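You operate a simulated robot arm through the tools that you are given. There is no shell and no other tool. Be economical: measure what you need, move in short steps, check, and stop when the job is done.

The job below is to be done with a simulated robot arm. You get a single attempt, and the scene is never put back.

## Task
Pack the blue vase in the mailing tube and push the bung home.
Fine: wind a paper wad out with the knob and put it in first, under the vase; leave the knob wound out; the tube stays in its socket.
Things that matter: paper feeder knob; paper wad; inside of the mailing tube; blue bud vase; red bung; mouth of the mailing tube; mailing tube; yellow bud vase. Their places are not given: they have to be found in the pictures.

Only the result counts: the job must be done as asked and must still hold three seconds after the hand-in. Knocking over, shifting, dropping, spilling or breaking anything else fails it.

## Robot
A 7-joint arm with a two-finger parallel gripper, fixed in place. Base frame: the origin is at the foot of the arm, x ahead of it, y to its left, z up. Readings come in m, degrees, newtons and seconds.
With the tool pointing down near the work surface it reaches from about 0.42 to 0.9 m from the base axis. Its first joint turns from -115.0 to 115.0 degrees. Payload 3.91 kg.
Tool frame: the origin (TCP) lies between the finger pads and is the grasp point; the fingertips stand 0.03 m ahead of it; z points along the fingers, y is the line along which they close. The gripper opens to 0.11 m. The fingers are 0.02 m wide and 0.01 m thick; the gripper's body (0.048 by 0.112 m) begins 0.055 m behind the TCP.
Orientation is that of the tool frame in the base frame, as [roll, pitch, yaw] about the fixed x, y, z axes, in that order (R = Rz(yaw) Ry(pitch) Rx(roll)). With the fingers straight down and closing along the base's y, the tool's x points along the base's -x, its y along +y and its z along -z.

## Interface
- The arm moves only by the tool move_arm. Its argument "motion" is a list of rows, each an object (a shift or turn left out is 0, a gripper value left out holds the last) with "dr": the turn, a rotation vector about the tool's x, y, z in degrees, a list of three; "xyz": the shift along the tool's x, y, z in m, a list of three; "hand": the opening, from 0 (shut) to 1 (fully open). In form: [{"dr": [rx, ry, rz], "xyz": [x, y, z], "hand": hand}, ...]. A call has 1 to 10 rows; each row is the pose to reach, as a shift and turn from the pose commanded when the call began, along the tool's axes at that moment. Rows are played at 5 a second. More than 0.05 m and 8.6 degrees between two rows, or a gripper value outside its range, and nothing of the call is played. A pose out of reach is approached as far as the arm can. The call stops where the force on the tool passes 40 N (or 10 N more than at its start, if that is more) or the arm is blocked; 0.2 s more then pass. The fingers move at their own pace (about 0.153 m/s each) and stop on an object; they squeeze with about 35 N. The grip force told is the motor's: it shows also when the fingers shut on nothing. Time passes only in rows, and 0.2 s behind the last, so rows that repeat a pose let the fingers close. The reply holds the time, the measured pose of the TCP, the force on the tool along the base axes, the opening and the grip force, in the units named above and with some noise.
- Cameras (640 x 400 px; columns grow to the right, rows downward): "scene" is fixed at [0.2211, -0.5009, 1.6203]; the picture's right is [0.55, -0.84, 0.00], its down [-0.59, -0.39, -0.70] and it looks along [0.59, 0.38, -0.71] (base axes); focal length 376 px, centre (320, 200). "wrist" rides on the gripper at [0.072, 0.017, -0.103] in the tool frame; the picture's right is [-0.23, 0.97, 0.00], its down [-0.76, -0.18, -0.62] and it looks along [-0.61, -0.14, 0.78] (tool axes); focal length 222 px, centre (320, 200).
- capture(camera): a new picture of that camera. It takes no simulated time.
- slide_trunk(by): slides the trunk up (or, below 0, down) by that many m; the arm rides with it, the base frame stays. It gives what a move gives, with no picture.
- locate(camera, pixels): for up to 12 pixels [column, row] of the newest picture of that camera ("zoom" is the newest enlarged one), the place [x, y, z] in the base frame of the surface seen there, good to about 0.002 m. It takes no simulated time.
- zoom(camera, box): a new picture of the part [left, top, right, bottom] of that camera's present view, enlarged. It takes no simulated time.
- finish_job(): hands the job in; it is judged then, once.

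Work in short steps. Measure before you move; look again where a grasp or a placing could have gone wrong, and mend it. You have 80 turns and 38 pictures in all, those below and enlarged ones among them. Open the gripper and draw the arm clear of the work before you hand the job in, unless the task says otherwise; then end with one line.

The tools are called after "Request:" as name(argument=value, ...) on one line, values as JSON. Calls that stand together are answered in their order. move_arm: Moves the arm, as the interface text tells. Its arguments: {"type":"object","properties":{"motion":{"type":"array","items":{"type":"object","properties":{"dr":{"type":"array","items":{"type":"number"}},"xyz":{"type":"array","items":{"type":"number"}},"hand":{"type":"number"}}}}},"required":["motion"]} The other tools are called the same way: slide_trunk (by) slides the trunk up or down; capture (camera) takes a picture; locate (camera, pixels) gives the place of the surface under pixels of a picture; zoom (camera, box) takes an enlarged picture of a part of a camera's view; finish_job () hands the job in.

At the start:

```text
time_s: 0.0
tcp_pos: [0.5157, -0.153, 1.2535]
tcp_rot: [179.9, 0.0, 179.9]
wrist_force: [0.5, -0.1, -0.3]
gripper_width: 0.1097
gripper_force: 0.1
trunk travel left (down, up): [-0.8, 0.19]
```

scene: 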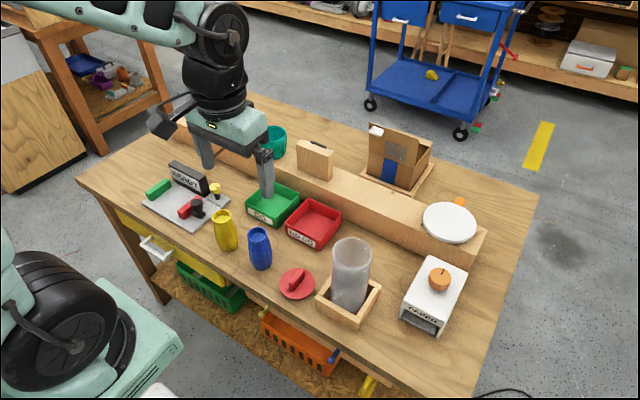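
wrist: 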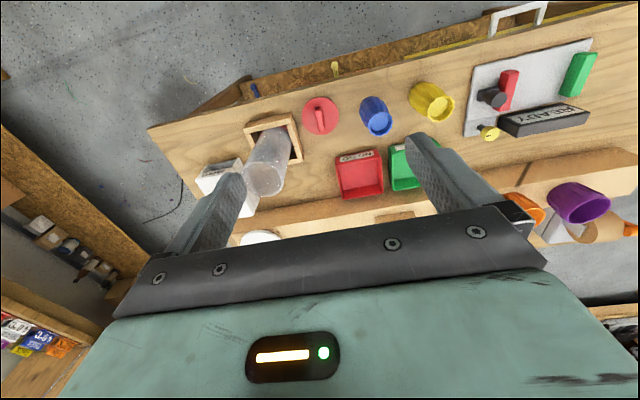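

The scene shows the feeder (white box with orange knob near (435,290)), tube (350,275), bung (297,283) and blue vase (260,248). I zoom in on these.

Request:
zoom(camera="scene", box=[230, 200, 390, 340])

Request:
zoom(camera="scene", box=[380, 190, 500, 350])

Request:
locate(camera="scene", pixels=[[440, 268], [440, 280], [430, 290], [425, 322], [415, 312], [300, 278], [290, 290], [258, 233], [262, 265], [350, 245], [340, 320], [380, 350]])

```text
2.86 times, centred on (310, 270) of scene
```

zoom: 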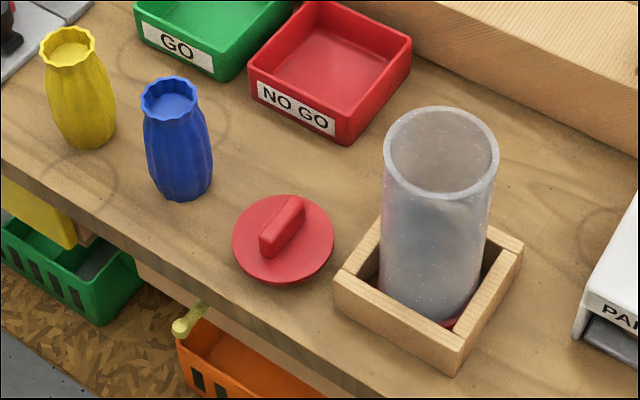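

```text
2.50 times, centred on (440, 270) of scene
```

zoom: 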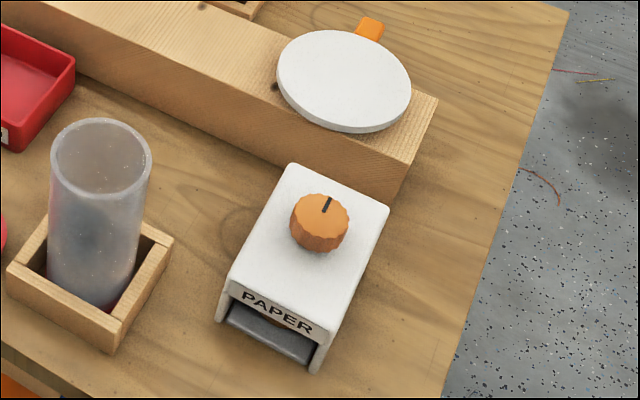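

```text
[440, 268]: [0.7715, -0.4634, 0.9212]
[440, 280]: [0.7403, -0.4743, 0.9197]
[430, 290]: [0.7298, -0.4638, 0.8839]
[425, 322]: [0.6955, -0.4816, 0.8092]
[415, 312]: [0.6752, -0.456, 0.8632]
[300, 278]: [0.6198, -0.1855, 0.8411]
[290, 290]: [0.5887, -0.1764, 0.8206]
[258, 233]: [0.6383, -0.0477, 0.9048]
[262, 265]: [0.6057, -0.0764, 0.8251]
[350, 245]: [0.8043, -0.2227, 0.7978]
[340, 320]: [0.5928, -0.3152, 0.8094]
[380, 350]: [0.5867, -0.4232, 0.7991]
```

Measuring the knob outline, slot and the tube rim on the enlarged picture next.

Request:
locate(camera="zoom", pixels=[[320, 212], [293, 212], [346, 212], [320, 197], [320, 228], [328, 204], [53, 157], [149, 157], [101, 121], [100, 196], [270, 335], [292, 168]])

Request:
locate(camera="scene", pixels=[[248, 233], [270, 233], [259, 228], [252, 245], [268, 250], [258, 237], [320, 305], [357, 325], [378, 288], [372, 300], [349, 308], [298, 272]])

```text
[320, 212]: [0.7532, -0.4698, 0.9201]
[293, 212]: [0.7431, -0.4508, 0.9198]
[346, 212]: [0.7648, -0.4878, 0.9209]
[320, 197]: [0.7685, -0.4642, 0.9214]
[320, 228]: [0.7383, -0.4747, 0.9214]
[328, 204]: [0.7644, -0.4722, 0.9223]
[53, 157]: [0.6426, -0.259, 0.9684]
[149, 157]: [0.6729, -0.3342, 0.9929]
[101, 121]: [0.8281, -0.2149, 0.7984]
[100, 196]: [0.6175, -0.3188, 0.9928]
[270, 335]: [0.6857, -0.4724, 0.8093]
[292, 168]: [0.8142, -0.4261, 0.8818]
```

```text
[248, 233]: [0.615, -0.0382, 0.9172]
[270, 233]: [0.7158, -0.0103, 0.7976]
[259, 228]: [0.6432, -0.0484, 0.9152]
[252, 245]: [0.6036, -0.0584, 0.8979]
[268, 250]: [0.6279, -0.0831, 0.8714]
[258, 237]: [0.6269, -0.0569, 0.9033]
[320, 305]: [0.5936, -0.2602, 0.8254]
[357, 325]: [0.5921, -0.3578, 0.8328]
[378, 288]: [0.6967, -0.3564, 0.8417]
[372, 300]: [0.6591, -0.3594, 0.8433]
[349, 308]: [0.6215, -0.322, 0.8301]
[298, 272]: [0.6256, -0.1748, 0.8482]
```

The knob top centre is about (0.7535, -0.469, 0.921) and the tube rim centre is about (0.651, -0.305, 0.993). I move above the knob at height.

Request:
move_arm(motion=[{"xyz": [-0.027, -0.035, 0], "hand": 0.8}, {"xyz": [-0.053, -0.07, 0]}, {"xyz": [-0.08, -0.105, 0]}, {"xyz": [-0.106, -0.14, 0]}, {"xyz": [-0.132, -0.175, 0]}, {"xyz": [-0.159, -0.21, 0]}, {"xyz": [-0.185, -0.245, 0]}, {"xyz": [-0.212, -0.281, 0]}, {"xyz": [-0.238, -0.316, 0]}, {"xyz": [-0.238, -0.316, 0.03]}])

Request:
move_arm(motion=[{"xyz": [0, 0, 0.045]}, {"xyz": [0, 0, 0.09]}, {"xyz": [0, 0, 0.135]}, {"xyz": [0, 0, 0.18]}, {"xyz": [0, 0, 0.22]}])

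Request:
capture(camera="wrist")

```text
time_s: 2.2
tcp_pos: [0.7561, -0.4701, 1.2212]
tcp_rot: [179.9, 0.0, -179.9]
wrist_force: [-0.7, 0.1, -0.2]
gripper_width: 0.088
gripper_force: 0.1
trunk travel left (down, up): [-0.8, 0.19]
```

```text
time_s: 3.4
tcp_pos: [0.7514, -0.471, 1.0033]
tcp_rot: [179.9, 0.0, -180.0]
wrist_force: [-1.7, -0.1, 0.6]
gripper_width: 0.0879
gripper_force: 0.1
trunk travel left (down, up): [-0.8, 0.19]
```

```text
33 pictures are left
```

wrist: 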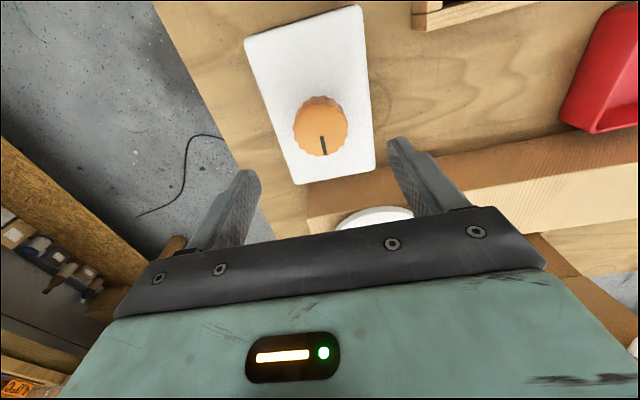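

The knob shows at (320,125) in the wrist view; I check its position from here.

Request:
locate(camera="wrist", pixels=[[320, 120], [297, 125], [344, 125], [320, 100], [322, 152], [322, 136], [248, 42], [360, 8], [298, 182], [374, 166]])

```text
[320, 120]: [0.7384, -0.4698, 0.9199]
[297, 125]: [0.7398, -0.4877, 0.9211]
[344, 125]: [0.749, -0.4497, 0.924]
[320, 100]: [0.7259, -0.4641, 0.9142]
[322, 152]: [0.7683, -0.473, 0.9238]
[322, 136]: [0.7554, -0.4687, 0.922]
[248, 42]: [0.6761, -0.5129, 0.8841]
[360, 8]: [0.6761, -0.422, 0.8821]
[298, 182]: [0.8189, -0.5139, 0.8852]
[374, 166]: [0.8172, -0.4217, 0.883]
```

Knob centre is about (0.752, -0.469) and the box top about 0.883. I descend to TCP z ≈ 0.92 and close on the knob.

Request:
move_arm(motion=[{"xyz": [-0.001, 0.002, 0.04]}, {"xyz": [-0.001, 0.002, 0.08]}, {"xyz": [-0.001, 0.002, 0.082], "hand": 0.8}, {"xyz": [-0.001, 0.002, 0.082], "hand": 0.3}, {"xyz": [-0.001, 0.002, 0.082], "hand": 0.3}, {"xyz": [-0.001, 0.002, 0.082], "hand": 0.3}])

```text
time_s: 4.8
tcp_pos: [0.7545, -0.4699, 0.9208]
tcp_rot: [-179.9, 0.0, 180.0]
wrist_force: [-0.1, -16.7, -8.3]
gripper_width: 0.0476
gripper_force: 44.8
trunk travel left (down, up): [-0.8, 0.19]
```

Gripped at 0.048 m width. I try a 40° turn clockwise seen from above (tool +z) and look at the slot.

Request:
move_arm(motion=[{"dr": [0, 0, 8]}, {"dr": [0, 0, 16]}, {"dr": [0, 0, 24]}, {"dr": [0, 0, 32]}, {"dr": [0, 0, 40]}])

Request:
zoom(camera="scene", box=[340, 210, 480, 350])

```text
time_s: 6.0
tcp_pos: [0.7532, -0.4724, 0.9215]
tcp_rot: [-179.8, 0.1, 139.7]
wrist_force: [-6.9, -32.9, 4.1]
gripper_width: 0.0478
gripper_force: 44.6
trunk travel left (down, up): [-0.8, 0.19]
```

```text
2.86 times, centred on (410, 280) of scene
```

zoom: 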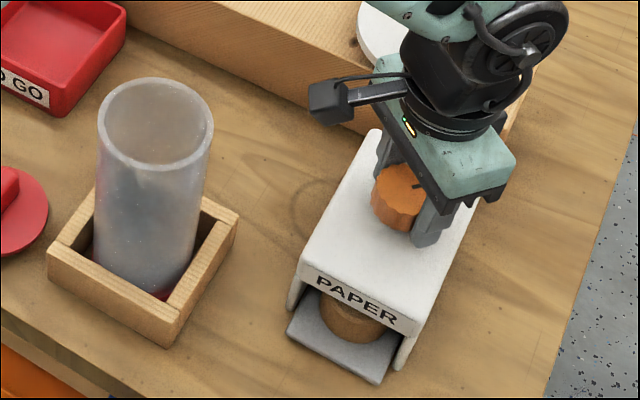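

Clockwise slides out a tray with a brown wad (zoom (350,320)). I continue turning, relieving the side force with a 3 mm shift in -y.

Request:
move_arm(motion=[{"xyz": [-0.0019, -0.0023, 0]}, {"xyz": [-0.0019, -0.0023, 0], "dr": [0, 0, 8]}, {"xyz": [-0.0019, -0.0023, 0], "dr": [0, 0, 16]}, {"xyz": [-0.0019, -0.0023, 0], "dr": [0, 0, 24]}, {"xyz": [-0.0019, -0.0023, 0], "dr": [0, 0, 32]}, {"xyz": [-0.0019, -0.0023, 0], "dr": [0, 0, 40]}])

Request:
zoom(camera="scene", box=[340, 210, 480, 350])

```text
time_s: 7.4
tcp_pos: [0.7514, -0.474, 0.9205]
tcp_rot: [-179.8, 0.0, 99.7]
wrist_force: [-29.4, -17.3, 11.8]
gripper_width: 0.0477
gripper_force: 45.9
trunk travel left (down, up): [-0.8, 0.19]
```

```text
2.86 times, centred on (410, 280) of scene
```

zoom: 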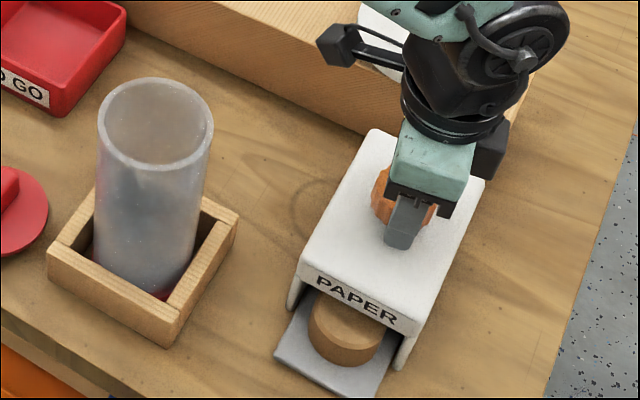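

The tray is further out. I open, recentre by 2 mm, regrip to drop the side load, and turn on.

Request:
move_arm(motion=[{"hand": 0.6}, {"xyz": [0.0003, -0.002, 0], "hand": 0.6}, {"xyz": [0.0003, -0.002, 0], "hand": 0.3}, {"xyz": [0.0003, -0.002, 0]}, {"xyz": [0.0003, -0.002, 0], "dr": [0, 0, 8]}, {"xyz": [0.0003, -0.002, 0], "dr": [0, 0, 16]}, {"xyz": [0.0003, -0.002, 0], "dr": [0, 0, 24]}, {"xyz": [0.0003, -0.002, 0], "dr": [0, 0, 32]}, {"xyz": [0.0003, -0.002, 0], "dr": [0, 0, 40]}])

Request:
zoom(camera="scene", box=[340, 210, 480, 350])

```text
time_s: 9.4
tcp_pos: [0.7498, -0.471, 0.9199]
tcp_rot: [-179.7, 0.1, 60.0]
wrist_force: [-31.0, -0.7, -14.1]
gripper_width: 0.0468
gripper_force: 44.9
trunk travel left (down, up): [-0.8, 0.19]
```

```text
2.86 times, centred on (410, 280) of scene
```

zoom: 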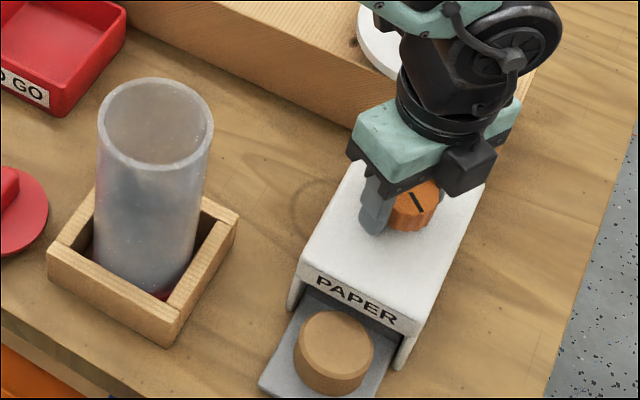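

The wad is nearly fully out; knob turned about 120°. I regrip and try another 48° to find the end stop.

Request:
move_arm(motion=[{"hand": 0.6}, {"xyz": [-0.001, -0.0017, 0], "hand": 0.6}, {"xyz": [-0.001, -0.0017, 0], "hand": 0.3}, {"xyz": [-0.001, -0.0017, 0]}, {"xyz": [-0.001, -0.0017, 0], "dr": [0, 0, 8]}, {"xyz": [-0.001, -0.0017, 0], "dr": [0, 0, 16]}, {"xyz": [-0.001, -0.0017, 0], "dr": [0, 0, 24]}, {"xyz": [-0.001, -0.0017, 0], "dr": [0, 0, 32]}, {"xyz": [-0.001, -0.0017, 0], "dr": [0, 0, 40]}, {"xyz": [-0.001, -0.0017, 0], "dr": [0, 0, 48]}])

Request:
zoom(camera="scene", box=[340, 210, 480, 350])

```text
time_s: 11.6
tcp_pos: [0.7513, -0.4691, 0.9214]
tcp_rot: [179.9, 0.1, 12.1]
wrist_force: [-1.8, 2.8, -2.1]
gripper_width: 0.0474
gripper_force: 45.7
trunk travel left (down, up): [-0.8, 0.19]
```

```text
2.86 times, centred on (410, 280) of scene
```

zoom: 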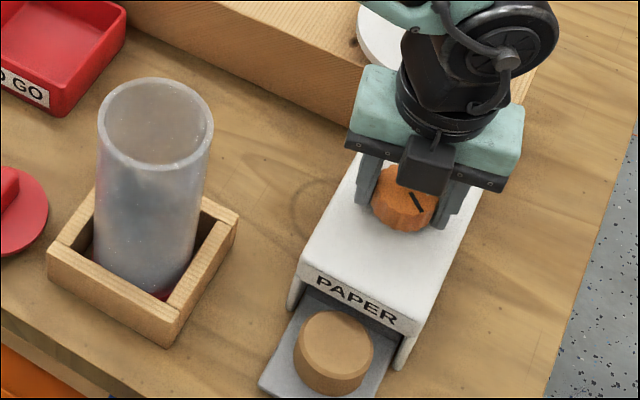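

The pointer stayed put, so the knob hit its stop and the fingers slipped; the wad is fully out. I release, rise and locate the wad.

Request:
move_arm(motion=[{"hand": 0.8}, {"hand": 0.8}, {"xyz": [0, 0, -0.04]}, {"xyz": [0, 0, -0.08]}, {"xyz": [0, 0, -0.12]}])

Request:
move_arm(motion=[{"dr": [0, 0, -8.5]}, {"dr": [0, 0, -17]}, {"dr": [0, 0, -25.5]}, {"dr": [0, 0, -34]}, {"dr": [0, 0, -42.5]}, {"dr": [0, 0, -51]}, {"dr": [0, 0, -59.5]}, {"dr": [0, 0, -68]}, {"dr": [0, 0, -76.5]}, {"dr": [0, 0, -85]}])

Request:
move_arm(motion=[{"dr": [0, 0, -8.5]}, {"dr": [0, 0, -17]}, {"dr": [0, 0, -25.5]}, {"dr": [0, 0, -34]}, {"dr": [0, 0, -42.5]}, {"dr": [0, 0, -51]}, {"dr": [0, 0, -59.5]}, {"dr": [0, 0, -68]}, {"dr": [0, 0, -76.5]}, {"dr": [0, 0, -83]}])

Request:
zoom(camera="scene", box=[340, 210, 480, 350])

Request:
locate(camera="zoom", pixels=[[335, 340], [300, 345], [371, 345], [335, 314], [335, 374], [318, 388], [290, 370], [365, 395], [408, 208], [160, 80]])

```text
time_s: 12.8
tcp_pos: [0.7507, -0.4711, 1.0409]
tcp_rot: [180.0, 0.0, 12.0]
wrist_force: [-0.6, 0.2, -0.8]
gripper_width: 0.0881
gripper_force: 0.1
trunk travel left (down, up): [-0.8, 0.19]
```

```text
time_s: 15.0
tcp_pos: [0.7513, -0.47, 1.0416]
tcp_rot: [-179.9, 0.0, 97.1]
wrist_force: [-0.4, 0.3, -0.3]
gripper_width: 0.0879
gripper_force: 0.1
trunk travel left (down, up): [-0.8, 0.19]
```

```text
time_s: 17.2
tcp_pos: [0.7516, -0.4707, 1.041]
tcp_rot: [-180.0, -0.1, -179.9]
wrist_force: [0.3, 0.7, 0.1]
gripper_width: 0.0878
gripper_force: 0.0
trunk travel left (down, up): [-0.8, 0.19]
```

```text
2.86 times, centred on (410, 280) of scene
```

zoom: 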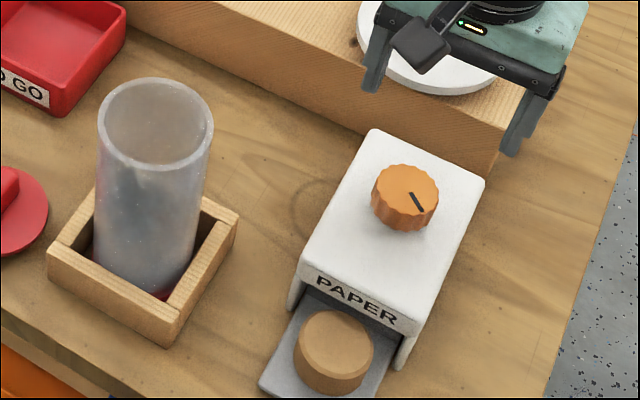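

```text
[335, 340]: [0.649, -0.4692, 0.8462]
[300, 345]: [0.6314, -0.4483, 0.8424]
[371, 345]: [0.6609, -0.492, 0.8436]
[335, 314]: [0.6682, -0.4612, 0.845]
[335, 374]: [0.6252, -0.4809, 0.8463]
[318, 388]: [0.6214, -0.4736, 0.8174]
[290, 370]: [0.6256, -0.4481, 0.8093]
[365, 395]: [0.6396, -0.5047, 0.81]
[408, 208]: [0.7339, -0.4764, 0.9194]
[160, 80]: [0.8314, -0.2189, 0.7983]
```

The knob stays wound out. The wad centre is about (0.6465, -0.470), top 0.846, diameter about 0.054. I move over it, descend so the fingertips overlap the upper ~18 mm, and grip.

Request:
move_arm(motion=[{"xyz": [0.035, 0.0, 0]}, {"xyz": [0.07, 0.0005, 0]}, {"xyz": [0.105, 0.0005, 0]}, {"xyz": [0.105, 0.0005, 0.045]}, {"xyz": [0.105, 0.0005, 0.09]}, {"xyz": [0.105, 0.0005, 0.135]}])

Request:
capture(camera="wrist")

```text
time_s: 18.6
tcp_pos: [0.6456, -0.4725, 0.9086]
tcp_rot: [-179.8, 0.2, -180.0]
wrist_force: [-0.2, 0.1, 0.3]
gripper_width: 0.0881
gripper_force: 0.1
trunk travel left (down, up): [-0.8, 0.19]
```

```text
27 pictures are left
```

wrist: 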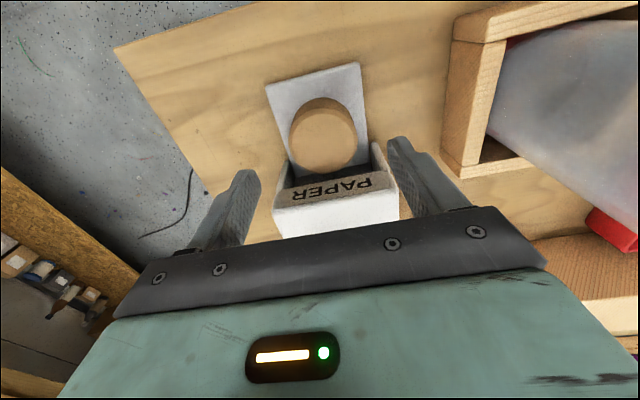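

The wad sits centred between the fingers in the wrist view. I descend 5 cm and close.

Request:
move_arm(motion=[{"xyz": [0, 0.001, 0.025]}, {"xyz": [0, 0.001, 0.048]}, {"xyz": [0, 0.001, 0.048], "hand": 0.35}, {"xyz": [0, 0.001, 0.048]}, {"xyz": [0, 0.001, 0.048]}, {"xyz": [0, 0.001, 0.048]}])

```text
time_s: 20.0
tcp_pos: [0.6464, -0.4699, 0.8598]
tcp_rot: [180.0, 0.0, -179.9]
wrist_force: [-0.7, 0.6, -0.5]
gripper_width: 0.0529
gripper_force: 35.0
trunk travel left (down, up): [-0.8, 0.19]
```

Gripped at 0.053 m. I lift straight up and look.

Request:
move_arm(motion=[{"xyz": [0, 0, -0.02]}, {"xyz": [0, 0, -0.06]}, {"xyz": [0, 0, -0.1]}, {"xyz": [0, 0, -0.15]}, {"xyz": [0, 0, -0.2]}, {"xyz": [0, 0, -0.25]}])

Request:
capture(camera="wrist")

Request:
zoom(camera="scene", box=[310, 220, 390, 270])

```text
time_s: 21.4
tcp_pos: [0.6459, -0.4684, 1.1104]
tcp_rot: [-179.9, 0.0, -180.0]
wrist_force: [1.0, 0.0, -0.4]
gripper_width: 0.0383
gripper_force: 0.1
trunk travel left (down, up): [-0.8, 0.19]
```

```text
26 pictures are left
```

wrist: 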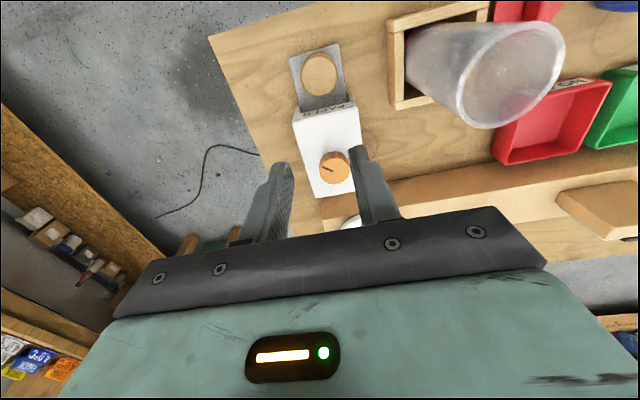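

```text
8.00 times, centred on (350, 245) of scene
```

zoom: 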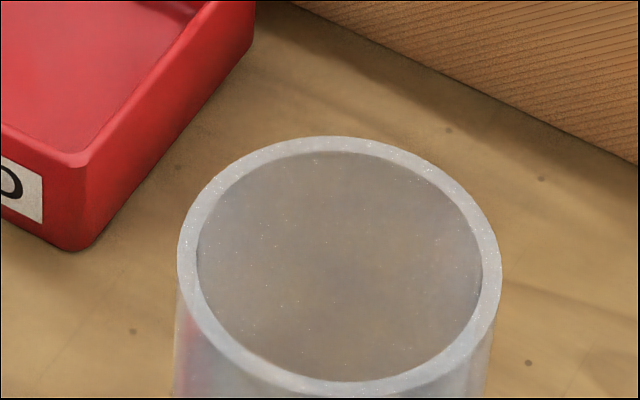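

The fingers came up empty (width 0.038); the wad is still on the tray at wrist (320,73). I check the wad and tube rim positions.

Request:
locate(camera="zoom", pixels=[[187, 262], [491, 262], [340, 388], [340, 144], [255, 365], [430, 365]])

Request:
zoom(camera="wrist", box=[270, 30, 370, 110])

Request:
locate(camera="zoom", pixels=[[320, 210], [320, 120], [320, 300], [230, 215], [400, 215], [165, 150], [340, 355]])

```text
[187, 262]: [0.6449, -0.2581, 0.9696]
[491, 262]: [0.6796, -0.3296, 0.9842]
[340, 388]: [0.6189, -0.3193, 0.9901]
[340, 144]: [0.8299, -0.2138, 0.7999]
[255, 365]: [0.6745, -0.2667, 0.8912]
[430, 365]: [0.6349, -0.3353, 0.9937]
```

```text
5.00 times, centred on (320, 70) of wrist
```

zoom: 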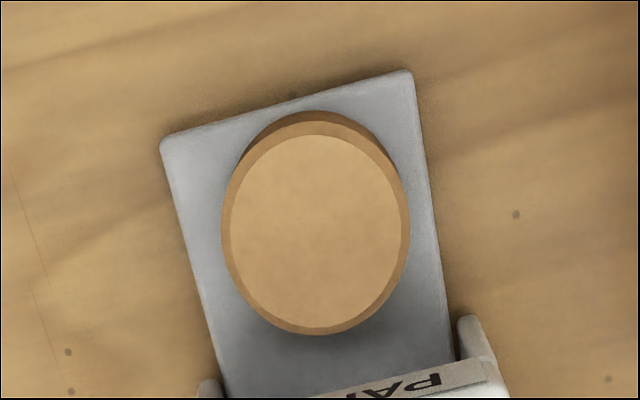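

```text
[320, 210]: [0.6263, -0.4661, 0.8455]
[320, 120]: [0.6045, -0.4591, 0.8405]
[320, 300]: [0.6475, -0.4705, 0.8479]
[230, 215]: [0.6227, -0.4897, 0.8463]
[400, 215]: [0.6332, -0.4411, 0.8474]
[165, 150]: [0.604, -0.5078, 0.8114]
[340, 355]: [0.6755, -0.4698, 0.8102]
```

The wrist view puts the wad at about (0.629, -0.466), which differs from before. I cross-check with the scene camera.

Request:
zoom(camera="scene", box=[370, 290, 450, 350])

Request:
locate(camera="zoom", pixels=[[320, 180], [220, 190], [420, 190], [320, 120], [320, 270], [150, 330], [250, 330], [320, 345]])

```text
6.67 times, centred on (410, 320) of scene
```

zoom: 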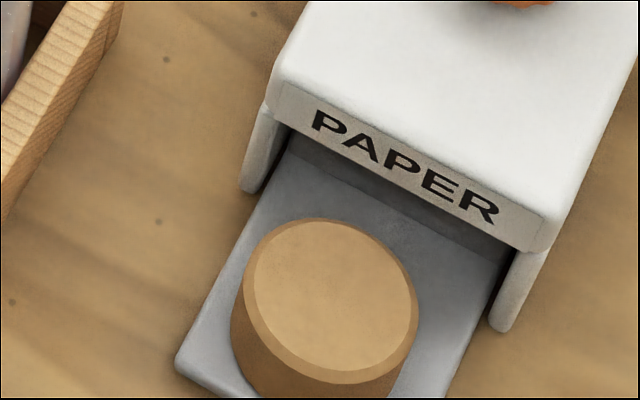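

```text
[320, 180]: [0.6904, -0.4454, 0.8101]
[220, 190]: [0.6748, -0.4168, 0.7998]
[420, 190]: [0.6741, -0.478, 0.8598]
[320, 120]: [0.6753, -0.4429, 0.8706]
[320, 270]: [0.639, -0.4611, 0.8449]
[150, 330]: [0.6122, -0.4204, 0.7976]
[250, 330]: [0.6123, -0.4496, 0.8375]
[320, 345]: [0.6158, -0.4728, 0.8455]
```

Both cameras agree that the wad slid forward to about (0.630, -0.468). I go back, grip it deeper (tips at about 0.817) and with a smaller commanded opening.

Request:
move_arm(motion=[{"xyz": [0.016, 0.0, 0.0], "hand": 0.8}, {"xyz": [0.016, 0.0, 0.05]}, {"xyz": [0.016, 0.0, 0.1]}, {"xyz": [0.016, 0.0, 0.15]}, {"xyz": [0.016, 0.0, 0.2]}, {"xyz": [0.016, 0.0, 0.24]}, {"xyz": [0.016, 0.0, 0.263]}])

Request:
move_arm(motion=[{"hand": 0.3}, {"hand": 0.3}, {"hand": 0.3}, {"xyz": [0, 0, -0.01]}, {"xyz": [0, 0, -0.02]}, {"xyz": [0, 0, -0.03]}])

Request:
zoom(camera="scene", box=[360, 270, 460, 350])

```text
time_s: 23.0
tcp_pos: [0.627, -0.4679, 0.8435]
tcp_rot: [-180.0, 0.1, 180.0]
wrist_force: [-0.5, 0.3, 0.3]
gripper_width: 0.088
gripper_force: 0.1
trunk travel left (down, up): [-0.8, 0.19]
```

```text
time_s: 24.4
tcp_pos: [0.6288, -0.4688, 0.8745]
tcp_rot: [-180.0, 0.0, -179.9]
wrist_force: [-0.5, 0.0, -0.5]
gripper_width: 0.0538
gripper_force: 34.9
trunk travel left (down, up): [-0.8, 0.19]
```

```text
5.00 times, centred on (410, 310) of scene
```

zoom: 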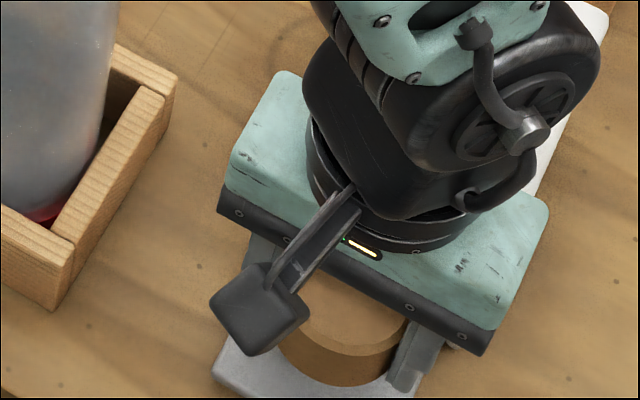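

The wad is held (0.054). I lift it high and take a wrist view of the tube mouth to fix its centre.

Request:
move_arm(motion=[{"xyz": [0, 0, -0.05]}, {"xyz": [0, 0, -0.1]}, {"xyz": [0, 0, -0.15]}, {"xyz": [0, 0, -0.2]}, {"xyz": [0, 0, -0.25]}, {"xyz": [0, 0.03, -0.26]}, {"xyz": [0, 0.06, -0.26]}])

Request:
capture(camera="wrist")

```text
time_s: 26.0
tcp_pos: [0.6312, -0.4088, 1.1362]
tcp_rot: [180.0, 0.0, 179.9]
wrist_force: [0.2, 0.6, 0.1]
gripper_width: 0.0542
gripper_force: 34.8
trunk travel left (down, up): [-0.8, 0.19]
```

```text
21 pictures are left
```

wrist: 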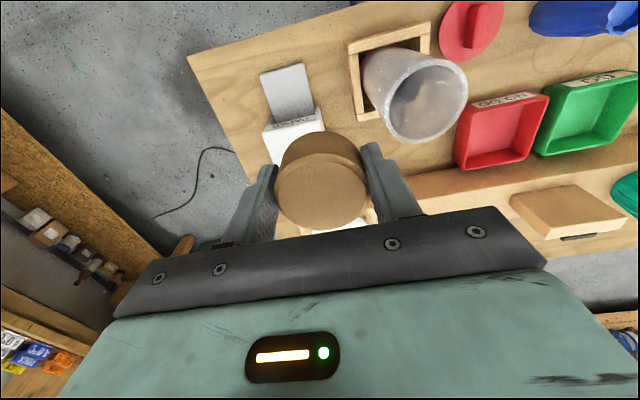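

The wad is held; the mouth's rim is at about (428,100). I enlarge it to measure its centre.

Request:
zoom(camera="wrist", box=[348, 50, 476, 150])

```text
4.00 times, centred on (412, 100) of wrist
```

zoom: 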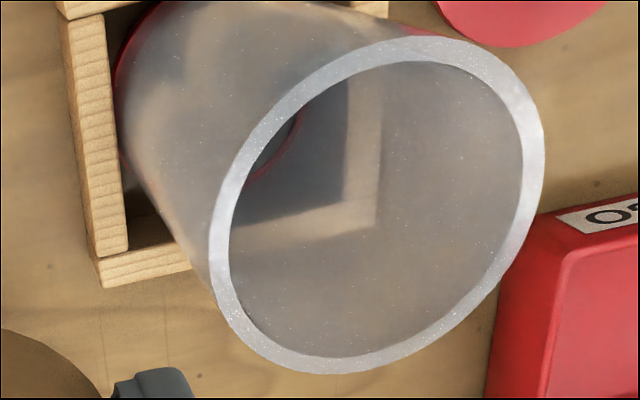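

Locating eight mid-wall rim points.

Request:
locate(camera="zoom", pixels=[[221, 240], [533, 160], [425, 50], [330, 365], [488, 290], [262, 135], [508, 85], [252, 330], [534, 190], [410, 348]])

```text
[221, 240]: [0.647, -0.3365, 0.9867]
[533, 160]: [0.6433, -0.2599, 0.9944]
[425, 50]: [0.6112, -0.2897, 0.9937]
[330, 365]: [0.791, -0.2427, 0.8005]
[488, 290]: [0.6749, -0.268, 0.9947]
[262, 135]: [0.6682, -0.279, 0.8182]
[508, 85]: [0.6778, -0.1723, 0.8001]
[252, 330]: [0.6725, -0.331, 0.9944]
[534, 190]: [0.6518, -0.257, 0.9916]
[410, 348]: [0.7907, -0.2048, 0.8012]
```

The rim fit gives centre (0.650, -0.299), outer radius about 0.041, z 0.993. I carry the wad over it and check.

Request:
move_arm(motion=[{"xyz": [-0.007, 0.037, 0]}, {"xyz": [-0.014, 0.074, 0]}, {"xyz": [-0.02, 0.11, 0]}, {"xyz": [-0.02, 0.11, 0.04]}, {"xyz": [-0.02, 0.11, 0.08]}, {"xyz": [-0.02, 0.11, 0.095]}])

Request:
zoom(camera="scene", box=[270, 170, 430, 270])

Request:
capture(camera="wrist")

```text
time_s: 27.4
tcp_pos: [0.6509, -0.2986, 1.0403]
tcp_rot: [179.9, 0.0, 180.0]
wrist_force: [0.1, 0.1, -0.2]
gripper_width: 0.0542
gripper_force: 34.7
trunk travel left (down, up): [-0.8, 0.19]
```

```text
4.00 times, centred on (350, 220) of scene
```

zoom: 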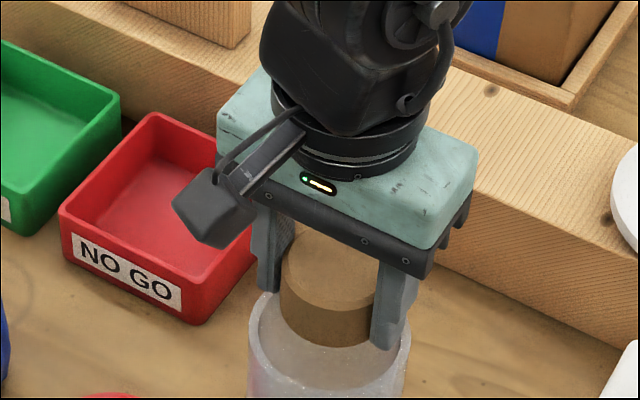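

```text
18 pictures are left
```

wrist: 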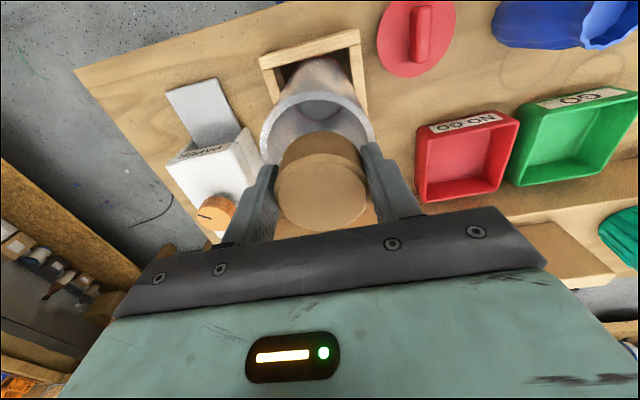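

Wad and mouth line up in both views. I lower 13 mm (tips just above the rim) and open.

Request:
move_arm(motion=[{"xyz": [0, 0, 0.013]}, {"xyz": [0, 0, 0.013]}, {"xyz": [0, 0, 0.013], "hand": 0.8}, {"xyz": [0, 0, 0.013]}, {"xyz": [0, 0, 0.013]}])

Request:
move_arm(motion=[{"xyz": [0, 0, -0.04]}, {"xyz": [0, 0, -0.08]}, {"xyz": [0, 0.04, -0.08]}, {"xyz": [0, 0.08, -0.08]}, {"xyz": [0, 0.12, -0.08]}, {"xyz": [0, 0.16, -0.08]}, {"xyz": [0, 0.2, -0.08]}, {"xyz": [0, 0.24, -0.08]}])

Request:
zoom(camera="scene", box=[230, 200, 390, 340])

```text
time_s: 28.6
tcp_pos: [0.6512, -0.3005, 1.0278]
tcp_rot: [-179.9, 0.0, -179.9]
wrist_force: [-0.2, 0.4, 1.3]
gripper_width: 0.0882
gripper_force: 0.0
trunk travel left (down, up): [-0.8, 0.19]
```

```text
time_s: 30.4
tcp_pos: [0.6498, -0.0585, 1.1075]
tcp_rot: [-179.9, 0.0, 179.9]
wrist_force: [0.6, 0.6, -0.6]
gripper_width: 0.0879
gripper_force: 0.0
trunk travel left (down, up): [-0.8, 0.19]
```

```text
2.86 times, centred on (310, 270) of scene
```

zoom: 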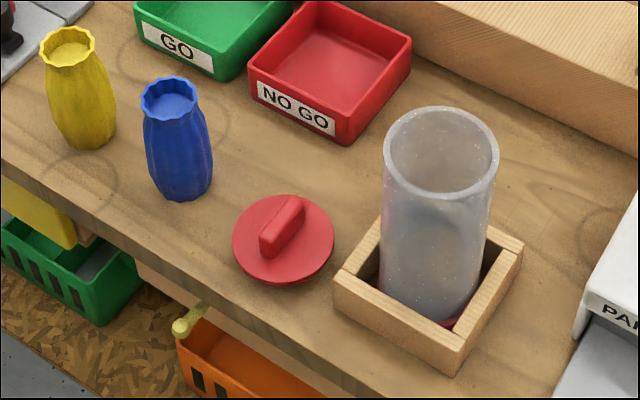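

The wad dropped into the tube. Now I measure the blue vase rim in this zoom (ellipse about (171,97)) and from the wrist.

Request:
locate(camera="zoom", pixels=[[144, 99], [198, 99], [171, 117], [172, 79], [152, 112], [190, 112], [152, 150], [180, 150], [205, 150], [180, 195]])

Request:
capture(camera="wrist")

```text
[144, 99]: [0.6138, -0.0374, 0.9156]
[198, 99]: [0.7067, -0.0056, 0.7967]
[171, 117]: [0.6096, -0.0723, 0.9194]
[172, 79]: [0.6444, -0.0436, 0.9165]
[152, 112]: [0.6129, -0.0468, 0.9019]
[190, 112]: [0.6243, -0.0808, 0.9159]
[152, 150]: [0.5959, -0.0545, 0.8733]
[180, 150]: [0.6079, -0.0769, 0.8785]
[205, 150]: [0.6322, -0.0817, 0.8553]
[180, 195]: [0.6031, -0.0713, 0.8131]
```

```text
16 pictures are left
```

wrist: 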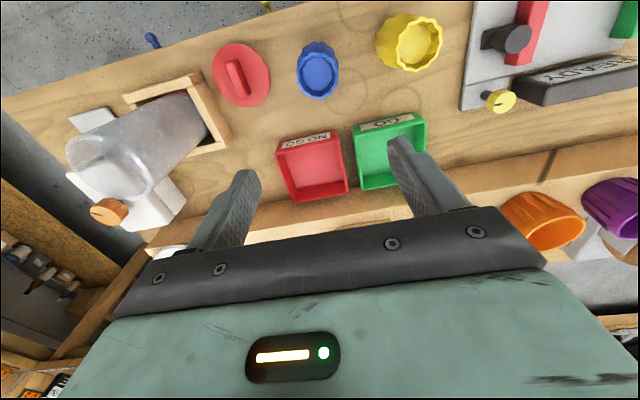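

I enlarge the vase in the wrist view to fix its centre.

Request:
zoom(camera="wrist", box=[278, 30, 358, 110])

```text
5.00 times, centred on (318, 70) of wrist
```

zoom: 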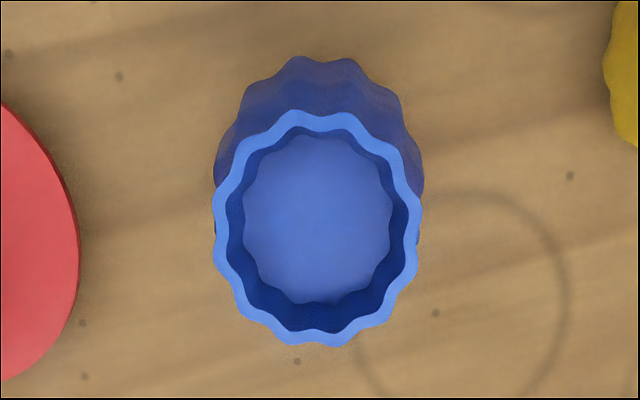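

Locating the rim's extreme points.

Request:
locate(camera="zoom", pixels=[[221, 240], [411, 210], [320, 120], [322, 338], [244, 150], [395, 160], [240, 300], [390, 290], [320, 220], [50, 250], [20, 300]])

```text
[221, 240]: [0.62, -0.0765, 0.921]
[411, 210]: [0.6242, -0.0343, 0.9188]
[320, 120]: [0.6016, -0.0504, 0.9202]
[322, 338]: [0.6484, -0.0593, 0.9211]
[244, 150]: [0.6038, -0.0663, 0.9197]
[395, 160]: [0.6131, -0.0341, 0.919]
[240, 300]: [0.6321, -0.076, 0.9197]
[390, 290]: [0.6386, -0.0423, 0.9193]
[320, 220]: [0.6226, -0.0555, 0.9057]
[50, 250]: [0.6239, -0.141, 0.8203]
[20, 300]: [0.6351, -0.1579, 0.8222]
```

Vase centre is about (0.6255, -0.0565), rim top 0.920, rim diameter about 0.046. I descend with the opening at 0.077 so the tips end about 22 mm below the rim, then grip.

Request:
move_arm(motion=[{"xyz": [0.0243, 0.0015, 0], "hand": 0.7}, {"xyz": [0.0243, 0.0015, 0.04]}, {"xyz": [0.0243, 0.0015, 0.08]}, {"xyz": [0.0243, 0.0015, 0.12]}, {"xyz": [0.0243, 0.0015, 0.15]}])

Request:
zoom(camera="scene", box=[200, 190, 320, 290])

```text
time_s: 31.6
tcp_pos: [0.6264, -0.0576, 0.9553]
tcp_rot: [-180.0, 0.0, -179.9]
wrist_force: [-0.7, 0.6, -0.1]
gripper_width: 0.0769
gripper_force: 0.0
trunk travel left (down, up): [-0.8, 0.19]
```

```text
4.00 times, centred on (260, 240) of scene
```

zoom: 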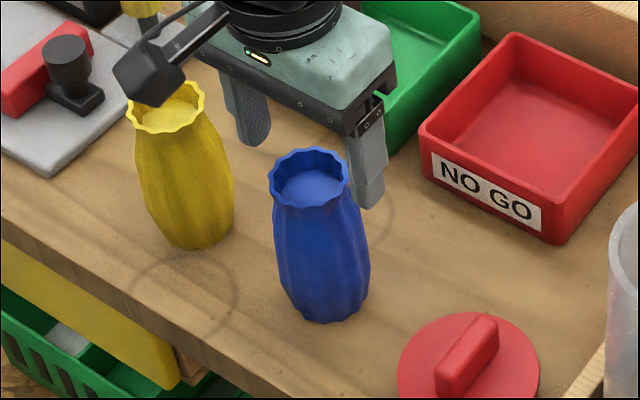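

The fingertips straddle the rim, midpoint about (308,175) against rim centre (308,178). I descend 27 mm and close.

Request:
move_arm(motion=[{"xyz": [0, 0, 0.015]}, {"xyz": [0, 0, 0.027]}, {"xyz": [0, 0, 0.027], "hand": 0.25}, {"xyz": [0, 0, 0.027]}, {"xyz": [0, 0, 0.027]}, {"xyz": [0, 0, 0.027]}])

Request:
move_arm(motion=[{"xyz": [0, 0, -0.01]}, {"xyz": [0, 0, -0.02]}, {"xyz": [0, 0, -0.02]}])

Request:
zoom(camera="scene", box=[200, 190, 320, 290])

```text
time_s: 33.0
tcp_pos: [0.6265, -0.0571, 0.9289]
tcp_rot: [-180.0, 0.0, -180.0]
wrist_force: [-0.2, 0.5, 0.4]
gripper_width: 0.0503
gripper_force: 34.8
trunk travel left (down, up): [-0.8, 0.19]
```

```text
time_s: 33.8
tcp_pos: [0.6251, -0.0572, 0.9514]
tcp_rot: [-180.0, -0.1, 180.0]
wrist_force: [-0.8, -0.2, -0.8]
gripper_width: 0.0499
gripper_force: 35.1
trunk travel left (down, up): [-0.8, 0.19]
```

```text
4.00 times, centred on (260, 240) of scene
```

zoom: 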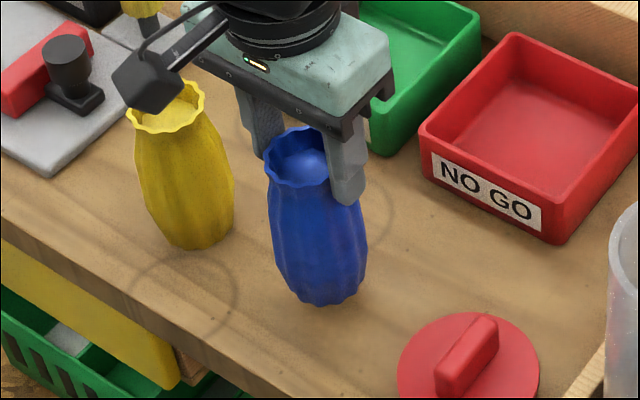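

The vase is held, but at 0.050 wide the fingers (0.070 overall) would barely fit the ~0.0735 bore. I set it back down and regrip only the top ~10 mm at the narrower rim.

Request:
move_arm(motion=[{"xyz": [0, 0, 0.01]}, {"xyz": [0, 0, 0.0195]}, {"xyz": [0, 0, 0.0195]}, {"xyz": [0, 0, 0.0195], "hand": 0.65}, {"xyz": [0, 0, 0.0195]}, {"xyz": [0, 0, 0.008]}, {"xyz": [0, 0, 0.008], "hand": 0.25}, {"xyz": [0, 0, 0.008]}, {"xyz": [0, 0, 0.008]}])

Request:
zoom(camera="scene", box=[220, 200, 300, 280])

```text
time_s: 35.8
tcp_pos: [0.6252, -0.0583, 0.9416]
tcp_rot: [-179.9, 0.0, -180.0]
wrist_force: [0.0, -0.2, 0.9]
gripper_width: 0.0477
gripper_force: 35.6
trunk travel left (down, up): [-0.8, 0.19]
```

```text
5.00 times, centred on (260, 240) of scene
```

zoom: 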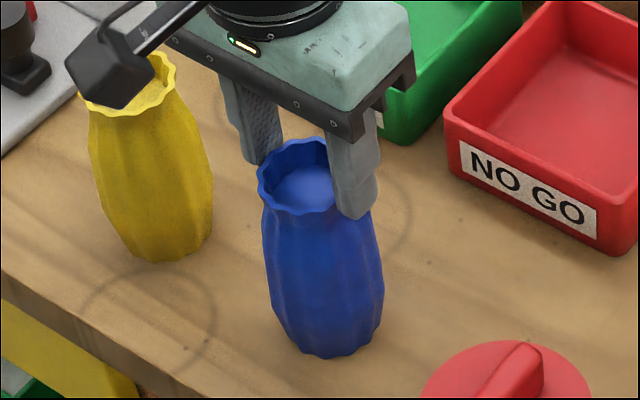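

Width is 0.0477 at the rim. I lift slowly and check the hold.

Request:
move_arm(motion=[{"xyz": [0, 0, -0.01]}, {"xyz": [0, 0, -0.03]}, {"xyz": [0, 0, -0.06]}, {"xyz": [0, 0, -0.1]}, {"xyz": [0, 0, -0.14]}, {"xyz": [0, 0, -0.18]}, {"xyz": [0, 0, -0.22]}, {"xyz": [0, 0, -0.24]}])

Request:
move_arm(motion=[{"xyz": [-0.0025, -0.024, 0]}, {"xyz": [-0.005, -0.048, 0]}, {"xyz": [-0.0075, -0.072, 0]}, {"xyz": [-0.01, -0.096, 0]}, {"xyz": [-0.0125, -0.12, 0]}, {"xyz": [-0.015, -0.144, 0]}])

Request:
capture(camera="wrist")

```text
time_s: 37.6
tcp_pos: [0.6275, -0.059, 1.184]
tcp_rot: [180.0, 0.1, -179.9]
wrist_force: [0.0, 0.6, -0.6]
gripper_width: 0.0476
gripper_force: 35.2
trunk travel left (down, up): [-0.8, 0.19]
```

```text
time_s: 39.0
tcp_pos: [0.6398, -0.2017, 1.1832]
tcp_rot: [-180.0, 0.1, -179.9]
wrist_force: [0.0, -0.4, -2.0]
gripper_width: 0.0477
gripper_force: 34.9
trunk travel left (down, up): [-0.8, 0.19]
```

```text
11 pictures are left
```

wrist: 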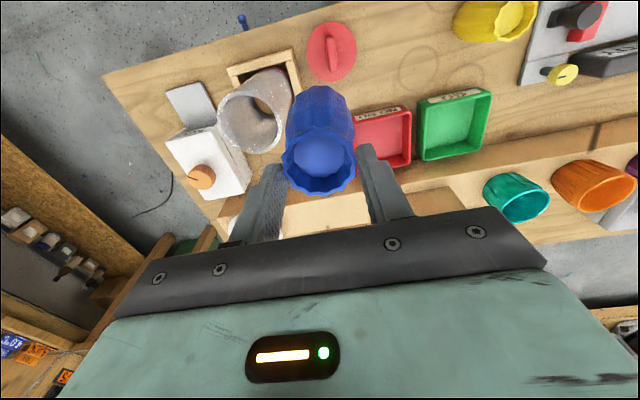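

The vase is held level. The tube mouth is at (253,115) with something brown inside; I enlarge to check the wad and refine the mouth's centre.

Request:
zoom(camera="wrist", box=[205, 60, 301, 156])

```text
4.17 times, centred on (253, 108) of wrist
```

zoom: 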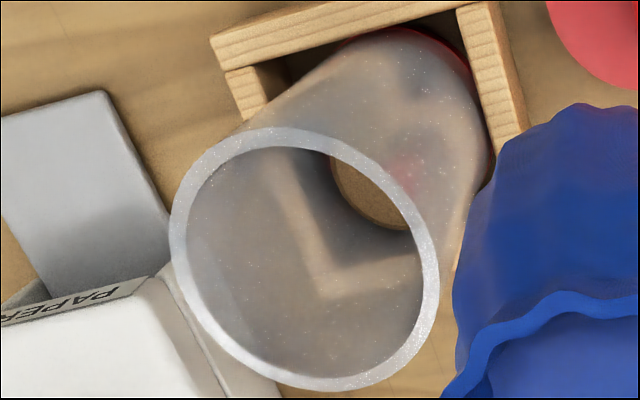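

The wad lies at the tube's bottom. I locate rim points and the wad's top.

Request:
locate(camera="zoom", pixels=[[180, 220], [430, 280], [270, 138], [345, 383], [385, 180], [220, 345], [205, 163], [415, 335], [412, 225], [355, 185], [375, 205], [280, 370]])

```text
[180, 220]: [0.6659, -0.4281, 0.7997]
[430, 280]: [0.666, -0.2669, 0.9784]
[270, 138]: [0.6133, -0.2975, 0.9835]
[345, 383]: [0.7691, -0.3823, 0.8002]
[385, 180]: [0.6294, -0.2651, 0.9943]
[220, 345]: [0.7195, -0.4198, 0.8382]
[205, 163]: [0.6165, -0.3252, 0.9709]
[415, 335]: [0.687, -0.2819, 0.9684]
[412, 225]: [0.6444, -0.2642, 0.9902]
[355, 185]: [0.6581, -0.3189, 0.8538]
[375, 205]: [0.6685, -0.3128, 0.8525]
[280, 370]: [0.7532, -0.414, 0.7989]
```

The wad top is at 0.853, so the vase top should end near 0.973. I move the vase over the mouth centre (0.6495, -0.2995) and start it in.

Request:
move_arm(motion=[{"xyz": [-0.003, -0.033, 0]}, {"xyz": [-0.006, -0.066, 0]}, {"xyz": [-0.009, -0.0977, 0]}, {"xyz": [-0.009, -0.0977, 0]}, {"xyz": [-0.009, -0.0977, 0.02]}, {"xyz": [-0.009, -0.0977, 0.04]}])

Request:
zoom(camera="scene", box=[290, 150, 410, 270])

```text
time_s: 40.4
tcp_pos: [0.6503, -0.2985, 1.1428]
tcp_rot: [-179.9, 0.0, -179.9]
wrist_force: [-0.8, -0.2, -0.2]
gripper_width: 0.0477
gripper_force: 35.4
trunk travel left (down, up): [-0.8, 0.19]
```

```text
3.33 times, centred on (350, 210) of scene
```

zoom: 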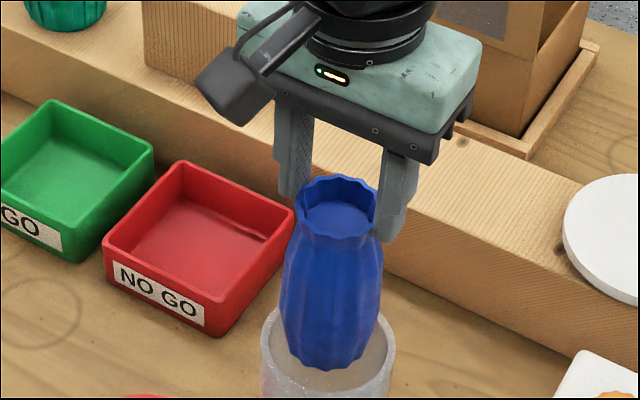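

The vase base is centred over the mouth. I lower to fingertips just above the rim, watching force.

Request:
move_arm(motion=[{"xyz": [0, 0, 0.015]}, {"xyz": [0, 0, 0.03]}, {"xyz": [0, 0, 0.045]}, {"xyz": [0, 0, 0.06]}, {"xyz": [0, 0, 0.075]}, {"xyz": [0, 0, 0.09]}, {"xyz": [0, 0, 0.105]}, {"xyz": [0, 0, 0.113]}])

Request:
zoom(camera="scene", box=[310, 200, 400, 270])

```text
time_s: 42.2
tcp_pos: [0.6496, -0.2985, 1.029]
tcp_rot: [180.0, 0.0, 180.0]
wrist_force: [-0.3, -0.7, -0.9]
gripper_width: 0.0479
gripper_force: 35.2
trunk travel left (down, up): [-0.8, 0.19]
```

```text
5.71 times, centred on (355, 235) of scene
```

zoom: 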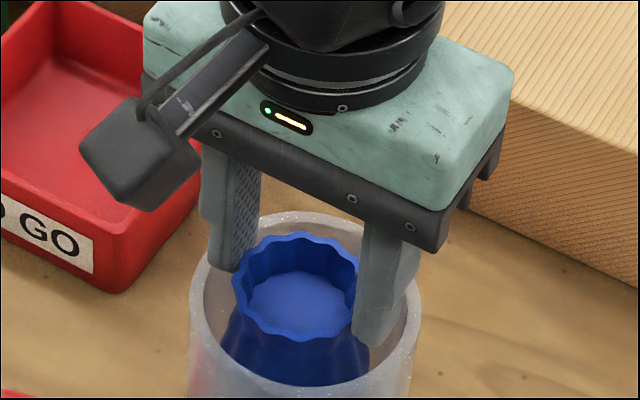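

Fingertips are entering the bore nearly centred, with the right one slightly nearer the wall. I shift 0.7 mm in +y and lower 1.5 cm in small steps.

Request:
move_arm(motion=[{"xyz": [0, 0.0007, 0.002]}, {"xyz": [0, 0.0007, 0.005]}, {"xyz": [0, 0.0007, 0.008]}, {"xyz": [0, 0.0007, 0.011]}, {"xyz": [0, 0.0007, 0.015]}])

```text
time_s: 43.4
tcp_pos: [0.6505, -0.2983, 1.0135]
tcp_rot: [-179.9, 0.0, -180.0]
wrist_force: [-0.2, -0.2, -0.9]
gripper_width: 0.0477
gripper_force: 34.8
trunk travel left (down, up): [-0.8, 0.19]
```

No contact, tips are 1 cm inside. I continue down until the vase touches the wad.

Request:
move_arm(motion=[{"xyz": [0, 0, 0.005]}, {"xyz": [0, 0, 0.009]}, {"xyz": [0, 0, 0.012]}, {"xyz": [0, 0, 0.015]}, {"xyz": [0, 0, 0.0175]}])

```text
time_s: 44.6
tcp_pos: [0.6497, -0.2974, 0.9962]
tcp_rot: [180.0, 0.0, -180.0]
wrist_force: [-0.2, -0.4, 0.7]
gripper_width: 0.0474
gripper_force: 34.8
trunk travel left (down, up): [-0.8, 0.19]
```

Request:
move_arm(motion=[{"xyz": [0, 0, 0.0015]}, {"xyz": [0, 0, 0.003]}, {"xyz": [0, 0, 0.003]}])

```text
time_s: 45.4
tcp_pos: [0.6497, -0.2993, 0.9953]
tcp_rot: [180.0, 0.1, 180.0]
wrist_force: [-3.4, 1.4, 25.6]
gripper_width: 0.0475
gripper_force: 35.0
trunk travel left (down, up): [-0.8, 0.19]
```

The vase touched the wad at TCP z ≈ 0.995 (25 N), so it is seated. I ease 2 mm up, open barely (0.0505), and rise.

Request:
move_arm(motion=[{"xyz": [0, 0, -0.002]}, {"xyz": [0, 0, -0.002], "hand": 0.459}, {"xyz": [0, 0, -0.002]}, {"xyz": [0, 0, -0.002]}])

```text
time_s: 46.4
tcp_pos: [0.6494, -0.2996, 0.9961]
tcp_rot: [180.0, -0.1, -179.9]
wrist_force: [3.0, -0.7, 9.8]
gripper_width: 0.049
gripper_force: 0.2
trunk travel left (down, up): [-0.8, 0.19]
```

Grip force is zero with width 0.049. I rise slowly and check the forces.

Request:
move_arm(motion=[{"xyz": [0, 0, -0.003]}, {"xyz": [0, 0, -0.006]}, {"xyz": [0, 0, -0.01]}])

Request:
zoom(camera="scene", box=[310, 200, 400, 270])

```text
time_s: 47.2
tcp_pos: [0.649, -0.2988, 1.0051]
tcp_rot: [-179.9, -0.1, 180.0]
wrist_force: [0.1, -0.4, 0.1]
gripper_width: 0.0504
gripper_force: 0.0
trunk travel left (down, up): [-0.8, 0.19]
```

```text
5.71 times, centred on (355, 235) of scene
```

zoom: 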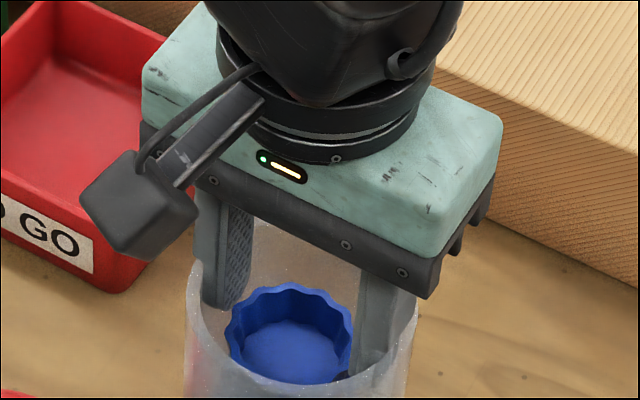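

The vase stands free and level. I rise clear and measure the bung from the wrist.

Request:
move_arm(motion=[{"xyz": [0, 0, -0.02]}, {"xyz": [0, 0, -0.05]}, {"xyz": [0, 0, -0.1]}, {"xyz": [0, 0.03, -0.12], "hand": 0.6}, {"xyz": [0, 0.06, -0.12]}, {"xyz": [0, 0.09, -0.12]}, {"xyz": [0, 0.12, -0.12]}])

Request:
zoom(camera="wrist", box=[230, 0, 430, 125])

```text
time_s: 48.8
tcp_pos: [0.6496, -0.1797, 1.1251]
tcp_rot: [179.9, 0.0, 180.0]
wrist_force: [0.0, -0.1, 0.6]
gripper_width: 0.0658
gripper_force: 0.0
trunk travel left (down, up): [-0.8, 0.19]
```

```text
3.20 times, centred on (330, 62) of wrist
```

zoom: 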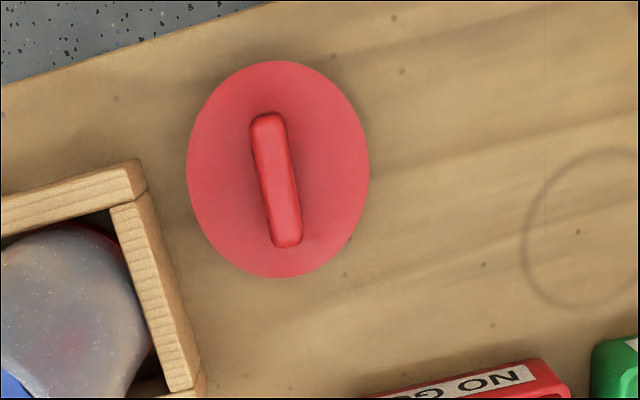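

The bung's handle runs from (268,115) to (288,243). I locate handle and disc points.

Request:
locate(camera="zoom", pixels=[[268, 118], [288, 240], [278, 180], [268, 180], [286, 180], [192, 165], [364, 165], [278, 66], [278, 272], [215, 100], [340, 100], [340, 240]])

```text
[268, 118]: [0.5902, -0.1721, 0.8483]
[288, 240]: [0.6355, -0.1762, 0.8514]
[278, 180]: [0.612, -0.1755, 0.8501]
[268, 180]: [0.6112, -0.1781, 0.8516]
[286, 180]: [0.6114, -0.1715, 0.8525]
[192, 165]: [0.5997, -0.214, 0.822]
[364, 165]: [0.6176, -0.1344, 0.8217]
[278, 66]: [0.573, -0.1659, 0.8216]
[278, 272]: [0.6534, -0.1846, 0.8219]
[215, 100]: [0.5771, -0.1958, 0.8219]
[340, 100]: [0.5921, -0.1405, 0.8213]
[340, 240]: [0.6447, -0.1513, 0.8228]
```

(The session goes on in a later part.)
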